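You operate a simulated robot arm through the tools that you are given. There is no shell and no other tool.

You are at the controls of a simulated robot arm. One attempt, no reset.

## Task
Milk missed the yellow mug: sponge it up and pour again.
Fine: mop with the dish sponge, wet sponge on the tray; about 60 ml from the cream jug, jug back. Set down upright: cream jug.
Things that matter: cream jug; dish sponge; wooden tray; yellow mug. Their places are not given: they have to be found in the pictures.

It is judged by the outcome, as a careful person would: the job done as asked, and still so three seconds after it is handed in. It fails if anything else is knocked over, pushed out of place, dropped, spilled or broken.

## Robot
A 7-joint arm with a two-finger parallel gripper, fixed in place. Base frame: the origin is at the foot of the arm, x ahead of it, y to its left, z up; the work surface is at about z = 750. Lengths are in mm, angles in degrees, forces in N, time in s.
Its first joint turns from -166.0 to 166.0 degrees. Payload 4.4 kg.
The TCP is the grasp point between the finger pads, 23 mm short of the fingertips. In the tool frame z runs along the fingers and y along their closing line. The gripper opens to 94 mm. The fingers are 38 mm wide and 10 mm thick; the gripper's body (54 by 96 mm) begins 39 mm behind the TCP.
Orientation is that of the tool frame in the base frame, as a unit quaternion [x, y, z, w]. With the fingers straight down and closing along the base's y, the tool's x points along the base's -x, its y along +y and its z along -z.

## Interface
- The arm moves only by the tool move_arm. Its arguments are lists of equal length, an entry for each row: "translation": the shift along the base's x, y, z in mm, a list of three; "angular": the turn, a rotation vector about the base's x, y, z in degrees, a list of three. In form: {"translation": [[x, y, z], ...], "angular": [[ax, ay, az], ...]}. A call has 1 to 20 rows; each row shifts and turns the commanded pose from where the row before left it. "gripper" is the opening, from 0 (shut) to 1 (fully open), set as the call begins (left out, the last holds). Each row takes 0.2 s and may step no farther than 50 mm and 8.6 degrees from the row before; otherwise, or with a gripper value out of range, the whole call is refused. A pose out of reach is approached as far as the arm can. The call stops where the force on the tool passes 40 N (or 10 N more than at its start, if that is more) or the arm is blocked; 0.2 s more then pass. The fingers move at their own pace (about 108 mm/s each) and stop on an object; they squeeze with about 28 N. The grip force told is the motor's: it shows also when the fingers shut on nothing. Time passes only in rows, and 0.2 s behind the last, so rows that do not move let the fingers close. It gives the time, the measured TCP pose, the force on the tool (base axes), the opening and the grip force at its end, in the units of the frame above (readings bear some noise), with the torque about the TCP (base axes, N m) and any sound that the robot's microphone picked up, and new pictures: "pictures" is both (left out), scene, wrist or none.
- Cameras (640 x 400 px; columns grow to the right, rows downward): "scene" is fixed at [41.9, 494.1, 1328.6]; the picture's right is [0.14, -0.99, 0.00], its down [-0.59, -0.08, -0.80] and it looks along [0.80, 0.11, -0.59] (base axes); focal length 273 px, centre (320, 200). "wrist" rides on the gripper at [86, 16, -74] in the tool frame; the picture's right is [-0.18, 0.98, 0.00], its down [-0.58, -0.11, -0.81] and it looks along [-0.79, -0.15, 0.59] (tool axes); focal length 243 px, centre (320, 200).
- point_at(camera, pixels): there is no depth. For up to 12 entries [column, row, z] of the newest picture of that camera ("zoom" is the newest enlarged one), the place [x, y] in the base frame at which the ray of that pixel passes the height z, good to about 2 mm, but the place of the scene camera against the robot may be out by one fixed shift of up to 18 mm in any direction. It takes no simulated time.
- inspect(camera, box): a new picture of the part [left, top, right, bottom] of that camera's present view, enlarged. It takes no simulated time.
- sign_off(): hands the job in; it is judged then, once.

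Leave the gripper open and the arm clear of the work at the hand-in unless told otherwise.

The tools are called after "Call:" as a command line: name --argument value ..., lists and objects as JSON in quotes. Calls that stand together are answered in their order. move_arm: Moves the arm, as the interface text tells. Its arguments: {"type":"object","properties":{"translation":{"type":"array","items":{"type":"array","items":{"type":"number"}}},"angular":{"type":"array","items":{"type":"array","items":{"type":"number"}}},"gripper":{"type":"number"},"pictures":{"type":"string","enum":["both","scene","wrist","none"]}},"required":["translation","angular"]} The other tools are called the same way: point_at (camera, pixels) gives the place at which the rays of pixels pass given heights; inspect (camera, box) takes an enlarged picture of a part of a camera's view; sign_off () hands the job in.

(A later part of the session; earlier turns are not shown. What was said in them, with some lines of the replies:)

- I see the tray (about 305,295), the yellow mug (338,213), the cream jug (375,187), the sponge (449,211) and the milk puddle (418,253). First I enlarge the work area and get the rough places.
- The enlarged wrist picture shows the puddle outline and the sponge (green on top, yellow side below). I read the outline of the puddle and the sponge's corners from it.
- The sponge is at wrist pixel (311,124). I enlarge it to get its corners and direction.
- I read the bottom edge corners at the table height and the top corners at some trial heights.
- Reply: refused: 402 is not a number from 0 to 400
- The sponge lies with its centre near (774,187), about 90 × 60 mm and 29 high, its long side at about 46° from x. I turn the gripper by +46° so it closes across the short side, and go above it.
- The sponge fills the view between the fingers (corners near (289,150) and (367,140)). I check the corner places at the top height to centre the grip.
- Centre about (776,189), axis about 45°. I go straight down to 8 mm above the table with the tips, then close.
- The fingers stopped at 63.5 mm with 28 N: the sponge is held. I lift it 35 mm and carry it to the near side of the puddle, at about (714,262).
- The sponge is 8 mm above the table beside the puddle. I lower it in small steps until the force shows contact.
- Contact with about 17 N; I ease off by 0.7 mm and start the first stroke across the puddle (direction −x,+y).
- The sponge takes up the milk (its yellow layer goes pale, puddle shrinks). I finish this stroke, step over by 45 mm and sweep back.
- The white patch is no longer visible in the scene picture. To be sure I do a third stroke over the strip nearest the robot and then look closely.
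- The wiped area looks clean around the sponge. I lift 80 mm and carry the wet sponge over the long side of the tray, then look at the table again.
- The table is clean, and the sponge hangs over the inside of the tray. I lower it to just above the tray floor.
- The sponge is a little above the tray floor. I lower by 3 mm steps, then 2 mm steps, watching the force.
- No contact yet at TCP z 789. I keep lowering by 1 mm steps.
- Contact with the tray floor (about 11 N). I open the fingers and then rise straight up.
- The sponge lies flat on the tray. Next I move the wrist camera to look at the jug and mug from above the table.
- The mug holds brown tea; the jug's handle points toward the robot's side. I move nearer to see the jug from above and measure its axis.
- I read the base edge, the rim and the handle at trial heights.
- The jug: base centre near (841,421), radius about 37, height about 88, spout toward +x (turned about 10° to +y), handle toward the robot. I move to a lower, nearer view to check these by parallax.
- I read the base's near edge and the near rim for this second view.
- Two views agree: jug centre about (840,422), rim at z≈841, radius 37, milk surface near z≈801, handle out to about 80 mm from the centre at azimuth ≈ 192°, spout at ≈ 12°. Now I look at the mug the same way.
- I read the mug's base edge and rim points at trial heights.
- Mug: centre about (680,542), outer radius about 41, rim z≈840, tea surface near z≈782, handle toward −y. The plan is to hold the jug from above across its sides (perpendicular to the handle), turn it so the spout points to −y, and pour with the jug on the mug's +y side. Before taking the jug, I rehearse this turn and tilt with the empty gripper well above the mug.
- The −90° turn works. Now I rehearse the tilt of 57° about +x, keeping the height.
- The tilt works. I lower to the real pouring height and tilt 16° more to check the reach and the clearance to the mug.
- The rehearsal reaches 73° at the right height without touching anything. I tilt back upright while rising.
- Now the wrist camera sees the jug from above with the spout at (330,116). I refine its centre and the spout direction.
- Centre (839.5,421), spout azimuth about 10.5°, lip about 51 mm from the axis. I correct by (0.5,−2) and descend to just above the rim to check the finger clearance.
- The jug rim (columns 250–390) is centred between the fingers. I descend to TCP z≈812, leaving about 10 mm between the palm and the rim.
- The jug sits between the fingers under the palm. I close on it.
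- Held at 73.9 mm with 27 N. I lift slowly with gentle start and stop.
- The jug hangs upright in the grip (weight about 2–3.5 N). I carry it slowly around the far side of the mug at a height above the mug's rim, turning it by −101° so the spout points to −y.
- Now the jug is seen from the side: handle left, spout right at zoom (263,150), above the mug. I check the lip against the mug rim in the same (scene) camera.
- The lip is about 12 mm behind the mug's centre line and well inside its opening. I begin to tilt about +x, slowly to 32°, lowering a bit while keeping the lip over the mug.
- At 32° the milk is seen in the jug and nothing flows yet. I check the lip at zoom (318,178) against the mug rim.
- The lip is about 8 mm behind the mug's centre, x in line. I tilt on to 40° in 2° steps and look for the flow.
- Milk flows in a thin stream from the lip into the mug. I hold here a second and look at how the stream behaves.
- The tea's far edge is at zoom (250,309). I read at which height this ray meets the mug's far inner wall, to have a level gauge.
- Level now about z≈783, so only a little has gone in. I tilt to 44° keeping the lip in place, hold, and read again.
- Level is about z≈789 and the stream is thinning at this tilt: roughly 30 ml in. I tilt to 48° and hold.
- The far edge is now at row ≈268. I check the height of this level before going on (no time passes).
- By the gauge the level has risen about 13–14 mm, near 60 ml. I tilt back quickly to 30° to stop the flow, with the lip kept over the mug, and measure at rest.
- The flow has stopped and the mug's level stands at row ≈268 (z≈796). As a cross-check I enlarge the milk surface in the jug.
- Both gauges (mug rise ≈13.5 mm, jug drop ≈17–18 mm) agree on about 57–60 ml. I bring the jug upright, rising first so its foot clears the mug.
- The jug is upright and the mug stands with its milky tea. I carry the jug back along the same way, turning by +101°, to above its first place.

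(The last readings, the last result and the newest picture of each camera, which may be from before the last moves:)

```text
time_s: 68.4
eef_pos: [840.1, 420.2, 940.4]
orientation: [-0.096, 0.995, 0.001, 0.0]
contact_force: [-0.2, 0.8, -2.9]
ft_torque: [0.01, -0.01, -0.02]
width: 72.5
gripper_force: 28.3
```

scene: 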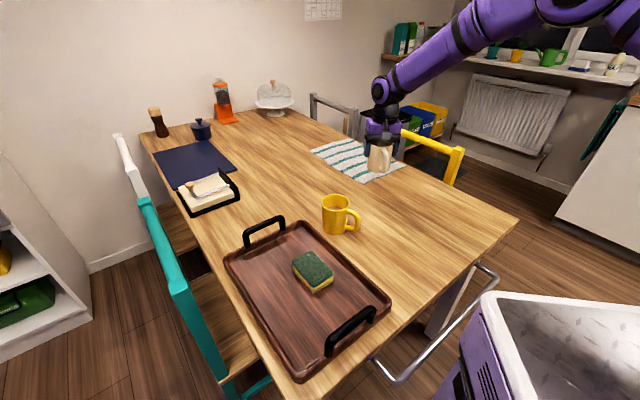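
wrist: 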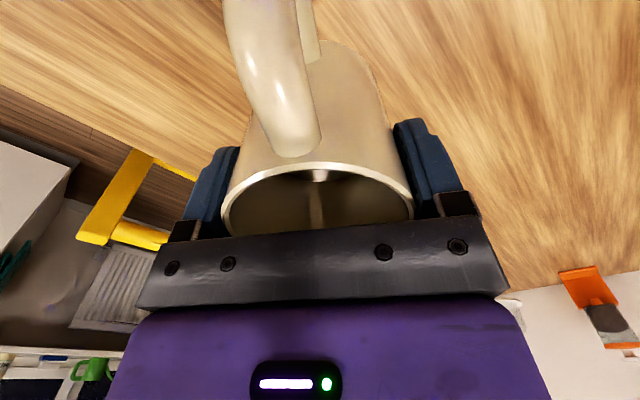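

Back over its first place (840,420). I lower it gently to a few mm above the table.

Call:
move_arm --translation '[[0, 0, -6], [0, 0, -12], [0, 0, -16], [0, 0, -16], [0, 0, -16], [0, 0, -16], [0, 0, -14], [0, 0, -12], [0, 0, -8], [0, 0, -5], [0, 0, -2]]' --angular '[[0, 0, 0], [0, 0, 0], [0, 0, 0], [0, 0, 0], [0, 0, 0], [0, 0, 0], [0, 0, 0], [0, 0, 0], [0, 0, 0], [0, 0, 0], [0, 0, 0]]'

Call:
inspect --camera "scene" --box '[326, 140, 422, 220]'

```text
time_s: 70.8
eef_pos: [839.5, 420.4, 816.7]
orientation: [-0.096, 0.995, 0.0, 0.001]
contact_force: [0.3, 0.9, -2.5]
ft_torque: [-0.01, -0.02, 0.01]
width: 72.5
gripper_force: 28.3
```

scene: 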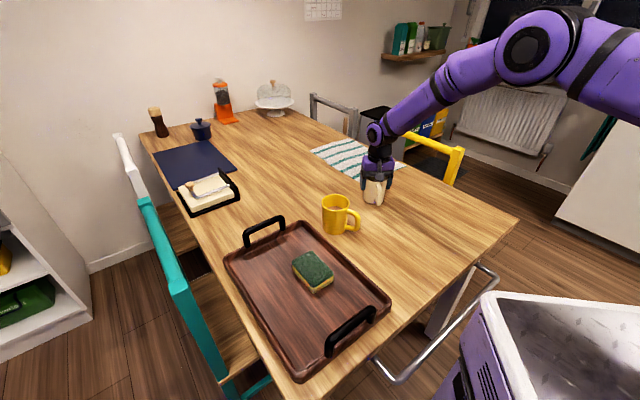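
wrist: 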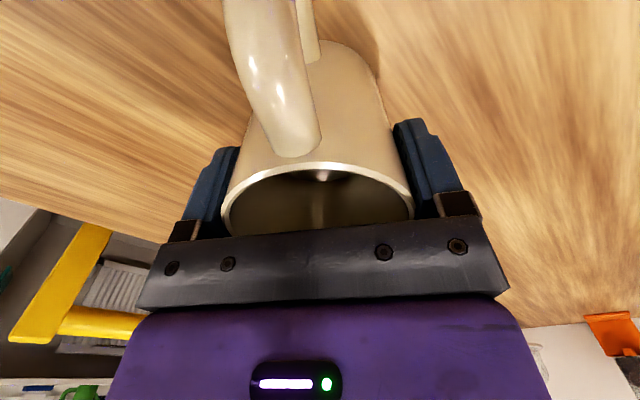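

```text
5.00 times, centred on (374, 180) of scene
```

zoom: 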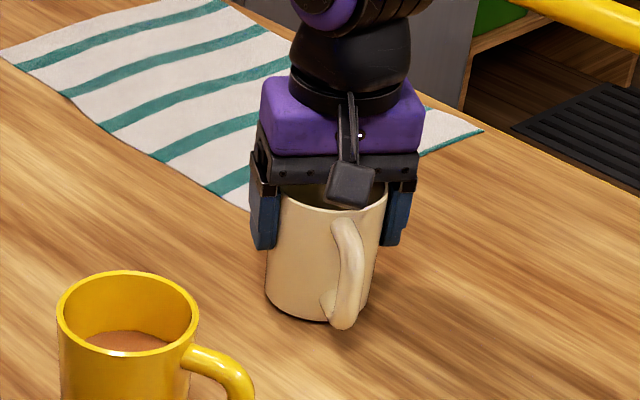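

A few mm above the table. I lower by 1 mm steps until the force shows contact.

Call:
move_arm --translation '[[0, 0, -1], [0, 0, -1], [0, 0, -1]]' --angular '[[0, 0, 0], [0, 0, 0], [0, 0, 0]]' --pictures "none"

```text
time_s: 71.6
eef_pos: [840.1, 419.9, 814.7]
orientation: [-0.095, 0.995, 0.0, 0.0]
contact_force: [-1.5, 0.5, -3.2]
ft_torque: [-0.02, -0.03, -0.06]
width: 72.6
gripper_force: 28.0
```

Call:
move_arm --translation '[[0, 0, -1], [0, 0, -0.7], [0, 0, 0]]' --angular '[[0, 0, 0], [0, 0, 0], [0, 0, 0]]' --pictures "none"

```text
time_s: 72.4
eef_pos: [839.1, 419.9, 813.4]
orientation: [-0.097, 0.995, 0.001, 0.001]
contact_force: [0.7, -3.6, 15.3]
ft_torque: [0.02, 0.6, 0.09]
width: 72.8
gripper_force: 28.0
```

Contact at the handle-side edge first (15 N, small torque), so the jug is about 1° off flat. I ease by 0.4 mm and open the fingers gently.

Call:
move_arm --translation '[[0, 0, 0.4], [0, 0, 0]]' --angular '[[0, 0, 0], [0, 0, 0]]' --pictures "none"

Call:
move_arm --translation '[[0, 0, 0], [0, 0, 0], [0, 0, 0]]' --angular '[[0, 0, 0], [0, 0, 0], [0, 0, 0]]' --gripper 0.85

```text
time_s: 73.0
eef_pos: [839.9, 419.9, 813.5]
orientation: [-0.097, 0.995, 0.002, 0.001]
contact_force: [4.8, -0.5, 15.9]
ft_torque: [0.18, 0.19, -0.04]
width: 72.6
gripper_force: 28.1
```

```text
time_s: 73.8
eef_pos: [840.0, 420.1, 813.4]
orientation: [-0.096, 0.995, 0.0, 0.0]
contact_force: [0.8, -0.5, 0.5]
ft_torque: [-0.02, 0.02, 0.01]
width: 80.0
gripper_force: 0.0
```

scene: 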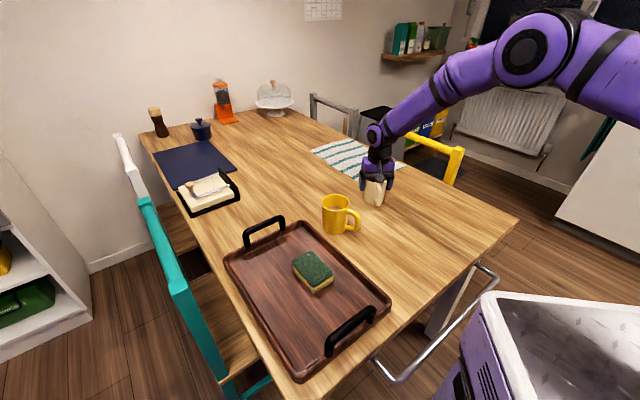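
wrist: 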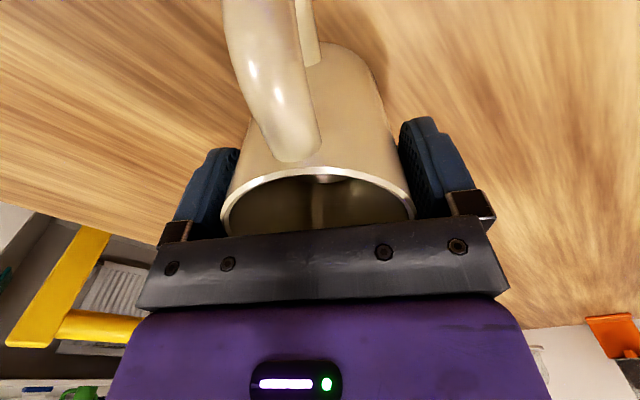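

The jug stands on its own. I open fully and rise straight up.

Call:
move_arm --translation '[[0, 0, 0], [0, 0, 0], [0, 0, 5], [0, 0, 10], [0, 0, 15], [0, 0, 20], [0, 0, 25], [0, 0, 25], [0, 0, 25], [0, 0, 25]]' --angular '[[0, 0, 0], [0, 0, 0], [0, 0, 0], [0, 0, 0], [0, 0, 0], [0, 0, 0], [0, 0, 0], [0, 0, 0], [0, 0, 0], [0, 0, 0]]' --gripper 1

Call:
inspect --camera "wrist" --box '[224, 0, 416, 120]'

Call:
inspect --camera "scene" --box '[310, 140, 438, 240]'

```text
time_s: 76.0
eef_pos: [841.1, 421.6, 962.8]
orientation: [-0.096, 0.995, 0.0, 0.0]
contact_force: [-0.8, -0.2, -1.3]
ft_torque: [-0.03, 0.01, -0.02]
width: 94.0
gripper_force: 0.1
```

scene: 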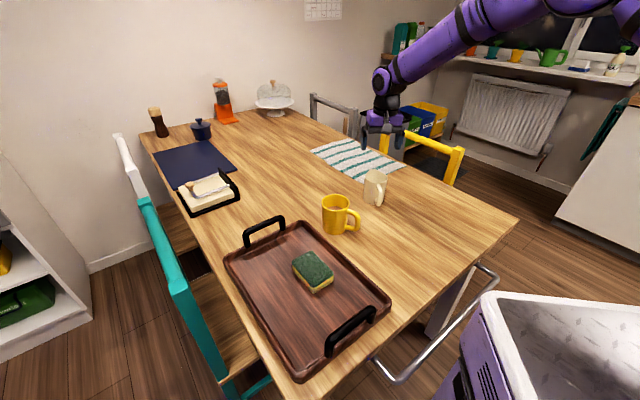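
wrist: 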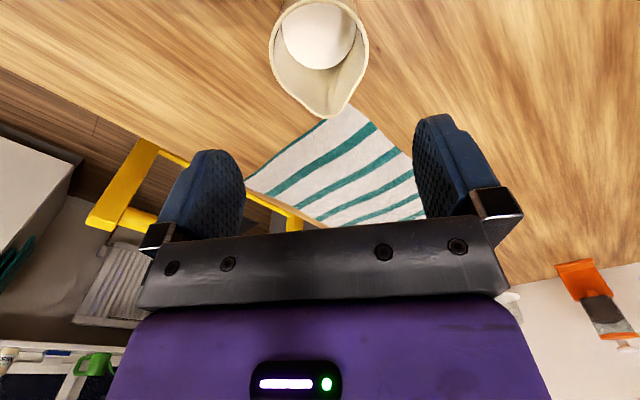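

```text
3.33 times, centred on (320, 60) of wrist
```

zoom: 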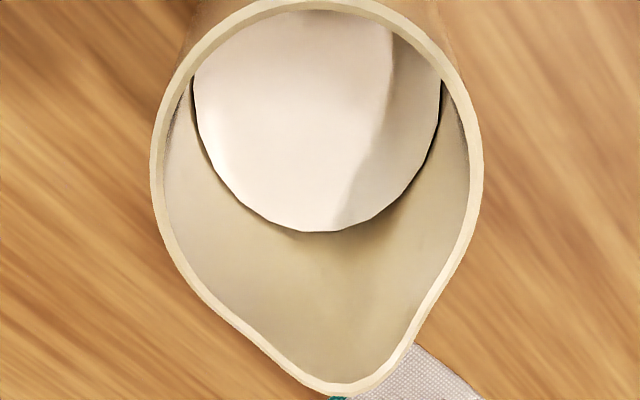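

```text
4.00 times, centred on (374, 190) of scene
```

zoom: 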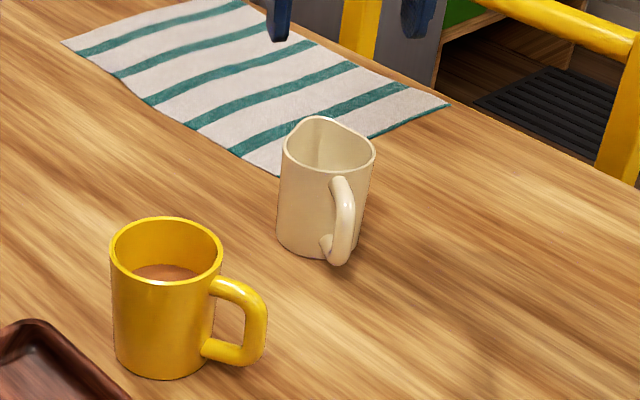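

The jug stands upright in its place. I read its position and the milk level again from this view, as before.

Call:
point_at --camera "wrist" --pixels '[[269.4, 47, 841], [367.6, 46, 841], [324.5, 117, 841], [318.5, 69.6, 780], [318.5, 69.6, 785], [318.5, 69.6, 790], [318.5, 69.6, 795], [281.9, 30, 785], [356.3, 27, 785]]'

Call:
inspect --camera "scene" --box '[320, 186, 360, 216]'

```text
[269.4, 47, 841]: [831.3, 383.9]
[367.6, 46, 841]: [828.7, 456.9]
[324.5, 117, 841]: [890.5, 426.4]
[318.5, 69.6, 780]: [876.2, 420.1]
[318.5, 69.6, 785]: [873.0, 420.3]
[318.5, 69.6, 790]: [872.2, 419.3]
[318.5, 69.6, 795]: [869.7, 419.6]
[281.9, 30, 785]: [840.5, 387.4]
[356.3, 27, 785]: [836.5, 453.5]
```

```text
13.33 times, centred on (340, 201) of scene
```

zoom: 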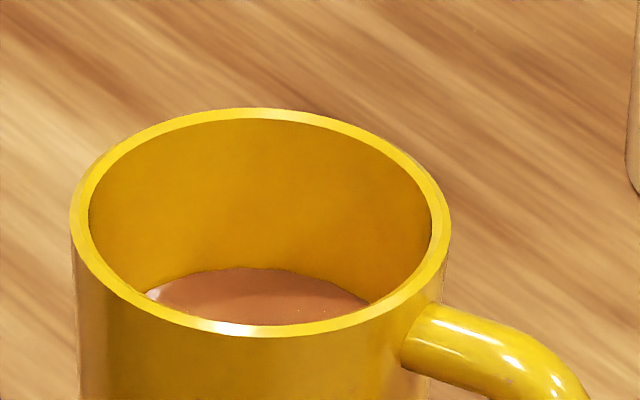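

The jug is back within 1–2 mm. To judge the poured amount better, I go back to the very same camera poses as before the pour and compare levels. First the jug view (TCP 739.6, 426.2, 961.6, no turn).

Call:
move_arm --translation '[[-20, 1, 0], [-20, 1, 0], [-20, 1, 0], [-20, 1, 0], [-21.5, 0.6, -1.2], [0, 0, 0]]' --angular '[[0, 0, -2.2], [0, 0, -2.2], [0, 0, -2.2], [0, 0, -2.2], [0, 0, -2.2], [0, 0, 0]]' --pictures "wrist"

Call:
inspect --camera "wrist" --box '[240, 60, 432, 180]'

Call:
inspect --camera "wrist" --box '[256, 110, 416, 210]'

```text
time_s: 77.4
eef_pos: [738.9, 425.4, 960.7]
orientation: [0.001, 1.0, 0.0, 0.0]
contact_force: [-0.7, -0.1, -0.3]
ft_torque: [0.02, 0.0, 0.0]
width: 93.8
gripper_force: 0.0
```

wrist: 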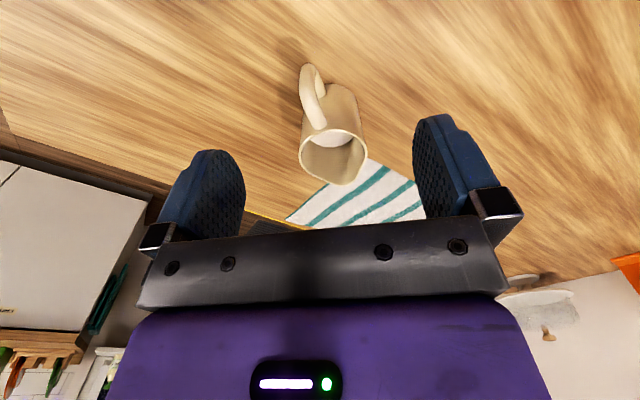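

```text
3.33 times, centred on (336, 120) of wrist
```

zoom: 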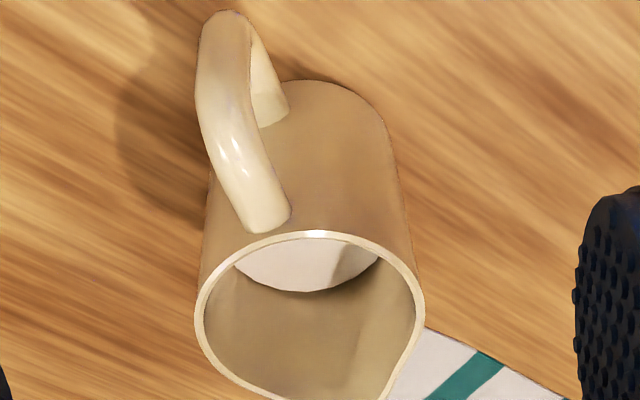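

```text
4.00 times, centred on (336, 160) of wrist
```

zoom: 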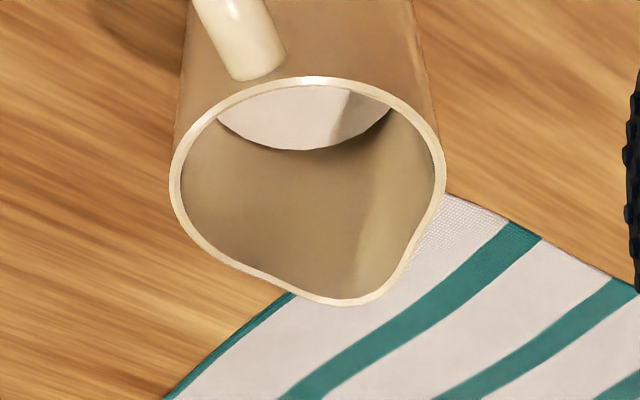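

The milk's far edge in the jug moved from row 173 to row 151 in the same enlargement: a drop of about 13 mm. Now the same comparison for the mug (TCP 600.3, 530.6, 982.2).

Call:
move_arm --translation '[[-23, 17, 3.6], [-23, 17, 3.6], [-23, 18, 3.6], [-23, 18, 3.6], [-23, 18, 3.6], [-23.6, 17.2, 3.5], [0, 0, 0]]' --angular '[[0, 0, 0], [0, 0, 0], [0, 0, 0], [0, 0, 0], [0, 0, 0], [0, 0, 0], [0, 0, 0]]' --pictures "wrist"

Call:
inspect --camera "wrist" --box '[240, 50, 432, 170]'

```text
time_s: 79.0
eef_pos: [600.9, 530.7, 982.6]
orientation: [0.0, 1.0, -0.001, 0.001]
contact_force: [-0.6, -0.1, 0.4]
ft_torque: [0.0, 0.01, 0.0]
width: 94.2
gripper_force: 0.1
```

wrist: 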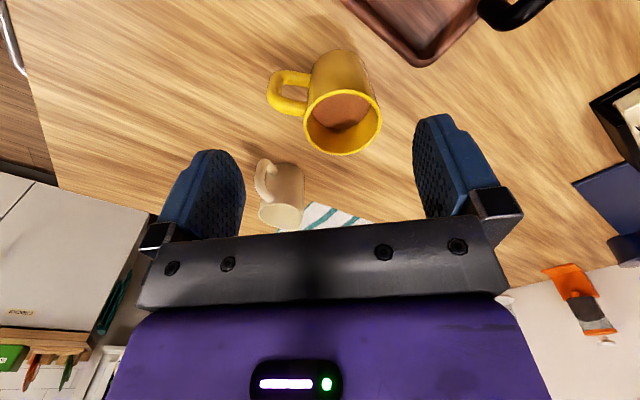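

```text
3.33 times, centred on (336, 110) of wrist
```

zoom: 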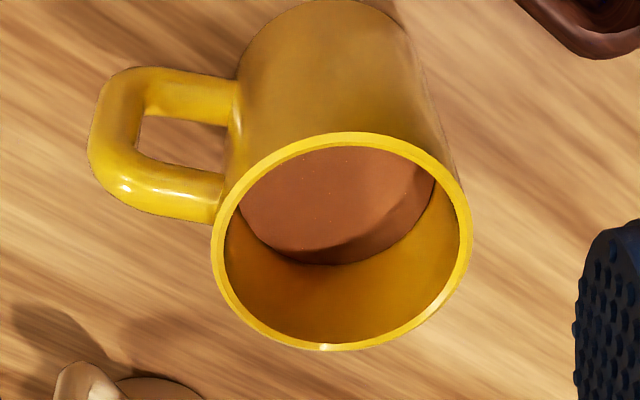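

Call:
point_at --camera "zoom" --pixels '[[332, 265, 798], [238, 205, 798], [435, 186, 798], [270, 247, 798], [400, 241, 798], [332, 265, 802], [238, 205, 802], [435, 186, 802], [270, 247, 802], [400, 241, 802]]'

Call:
inspect --camera "wrist" --box '[296, 80, 392, 160]'

```text
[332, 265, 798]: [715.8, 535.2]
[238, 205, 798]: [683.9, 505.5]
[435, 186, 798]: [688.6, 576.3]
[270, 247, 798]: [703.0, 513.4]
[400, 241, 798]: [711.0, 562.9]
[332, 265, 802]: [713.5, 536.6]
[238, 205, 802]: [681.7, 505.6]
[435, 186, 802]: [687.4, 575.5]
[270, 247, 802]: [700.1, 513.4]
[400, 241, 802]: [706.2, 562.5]
```

```text
5.00 times, centred on (344, 120) of wrist
```

zoom: 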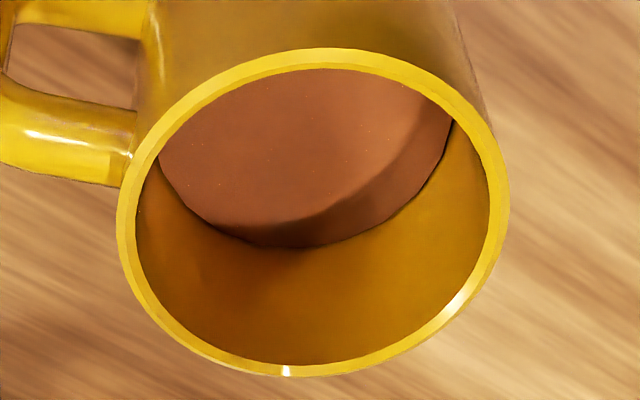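

The mug's tea rose about 14 mm in the mug (≈36 mm inner radius), i.e. roughly 57 ml, which is about the amount asked. The mug has not moved. I retreat to the start pose and look over everything.

Call:
move_arm --translation '[[-14, -19, 23], [-14, -20, 23], [-14, -20, 23], [-15, -20, 23], [-15, -20, 23], [-15, -20, 23], [-15, -19, 23]]' --angular '[[0, 0, 0], [0, 0, 0], [0, 0, 0], [0, 0, 0], [0, 0, 0], [0, 0, 0], [0, 0, 0]]' --gripper 1

Call:
inspect --camera "wrist" --box '[180, 0, 500, 200]'

Call:
inspect --camera "scene" --box '[300, 150, 500, 275]'

Call:
inspect --camera "scene" --box '[200, 200, 420, 385]'

```text
time_s: 80.6
eef_pos: [498.1, 393.4, 1144.1]
orientation: [0.0, 1.0, 0.0, 0.001]
contact_force: [0.0, -0.4, -0.6]
ft_torque: [0.01, 0.03, -0.01]
width: 94.0
gripper_force: 0.0
```

scene: 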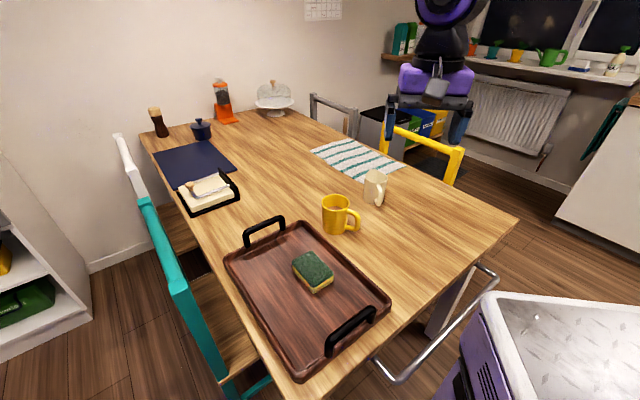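
wrist: 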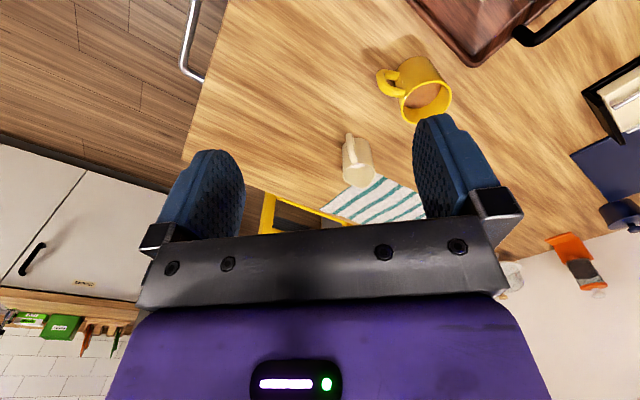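

```text
2.00 times, centred on (340, 100) of wrist
```

zoom: 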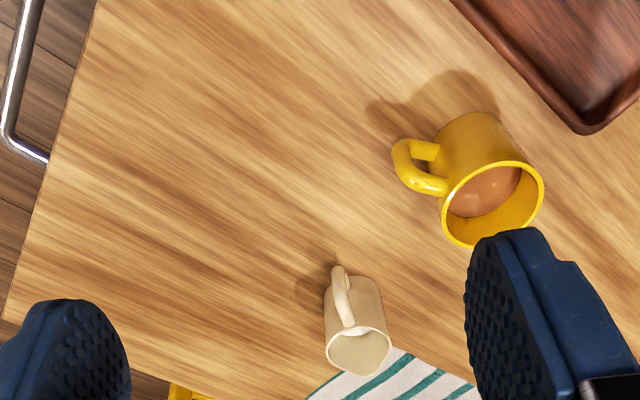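

```text
3.20 times, centred on (400, 212) of scene
```

zoom: 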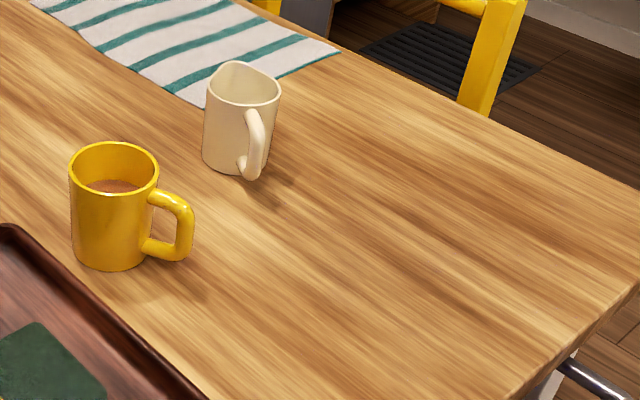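

```text
2.16 times, centred on (310, 292) of scene
```

zoom: 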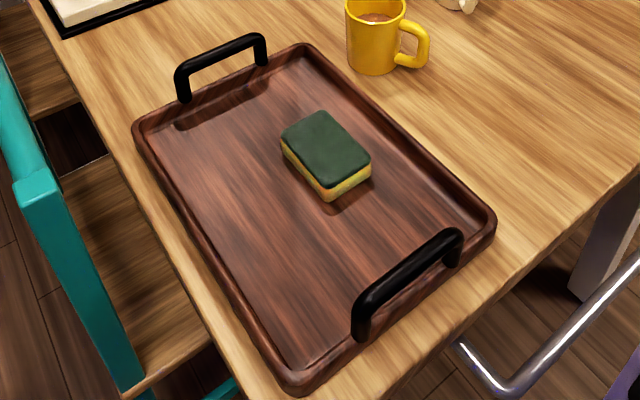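

The table is clean where the milk was. The sponge lies flat on the tray, the mug holds the milky tea in its place, and the jug stands upright where it was. The gripper is open and the arm is clear, so I hand the job in.

Call:
sign_off

```text
The job is handed in.
```

The milk is mopped up, and about 57 ml from the cream jug is now in the yellow mug.

- **Poured amount:** this is an estimate. The level in the mug rose about 14 mm, which gives roughly 57 ml. Readings of the jug's level were less consistent, between about 44 and 60 ml. I did not top it up.
- **Spill:** I wiped the puddle with the dish sponge in three overlapping strokes. No milk shows on the table in the final pictures.
- **Sponge:** it lies flat on the wooden tray.
- **Cream jug:** it stands upright within about 1–2 mm of where it was, turned by roughly 3°.
- **Everything else:** the mug did not move, and nothing was knocked over or spilled. The gripper is open and the arm is back at its start pose, clear of the table.
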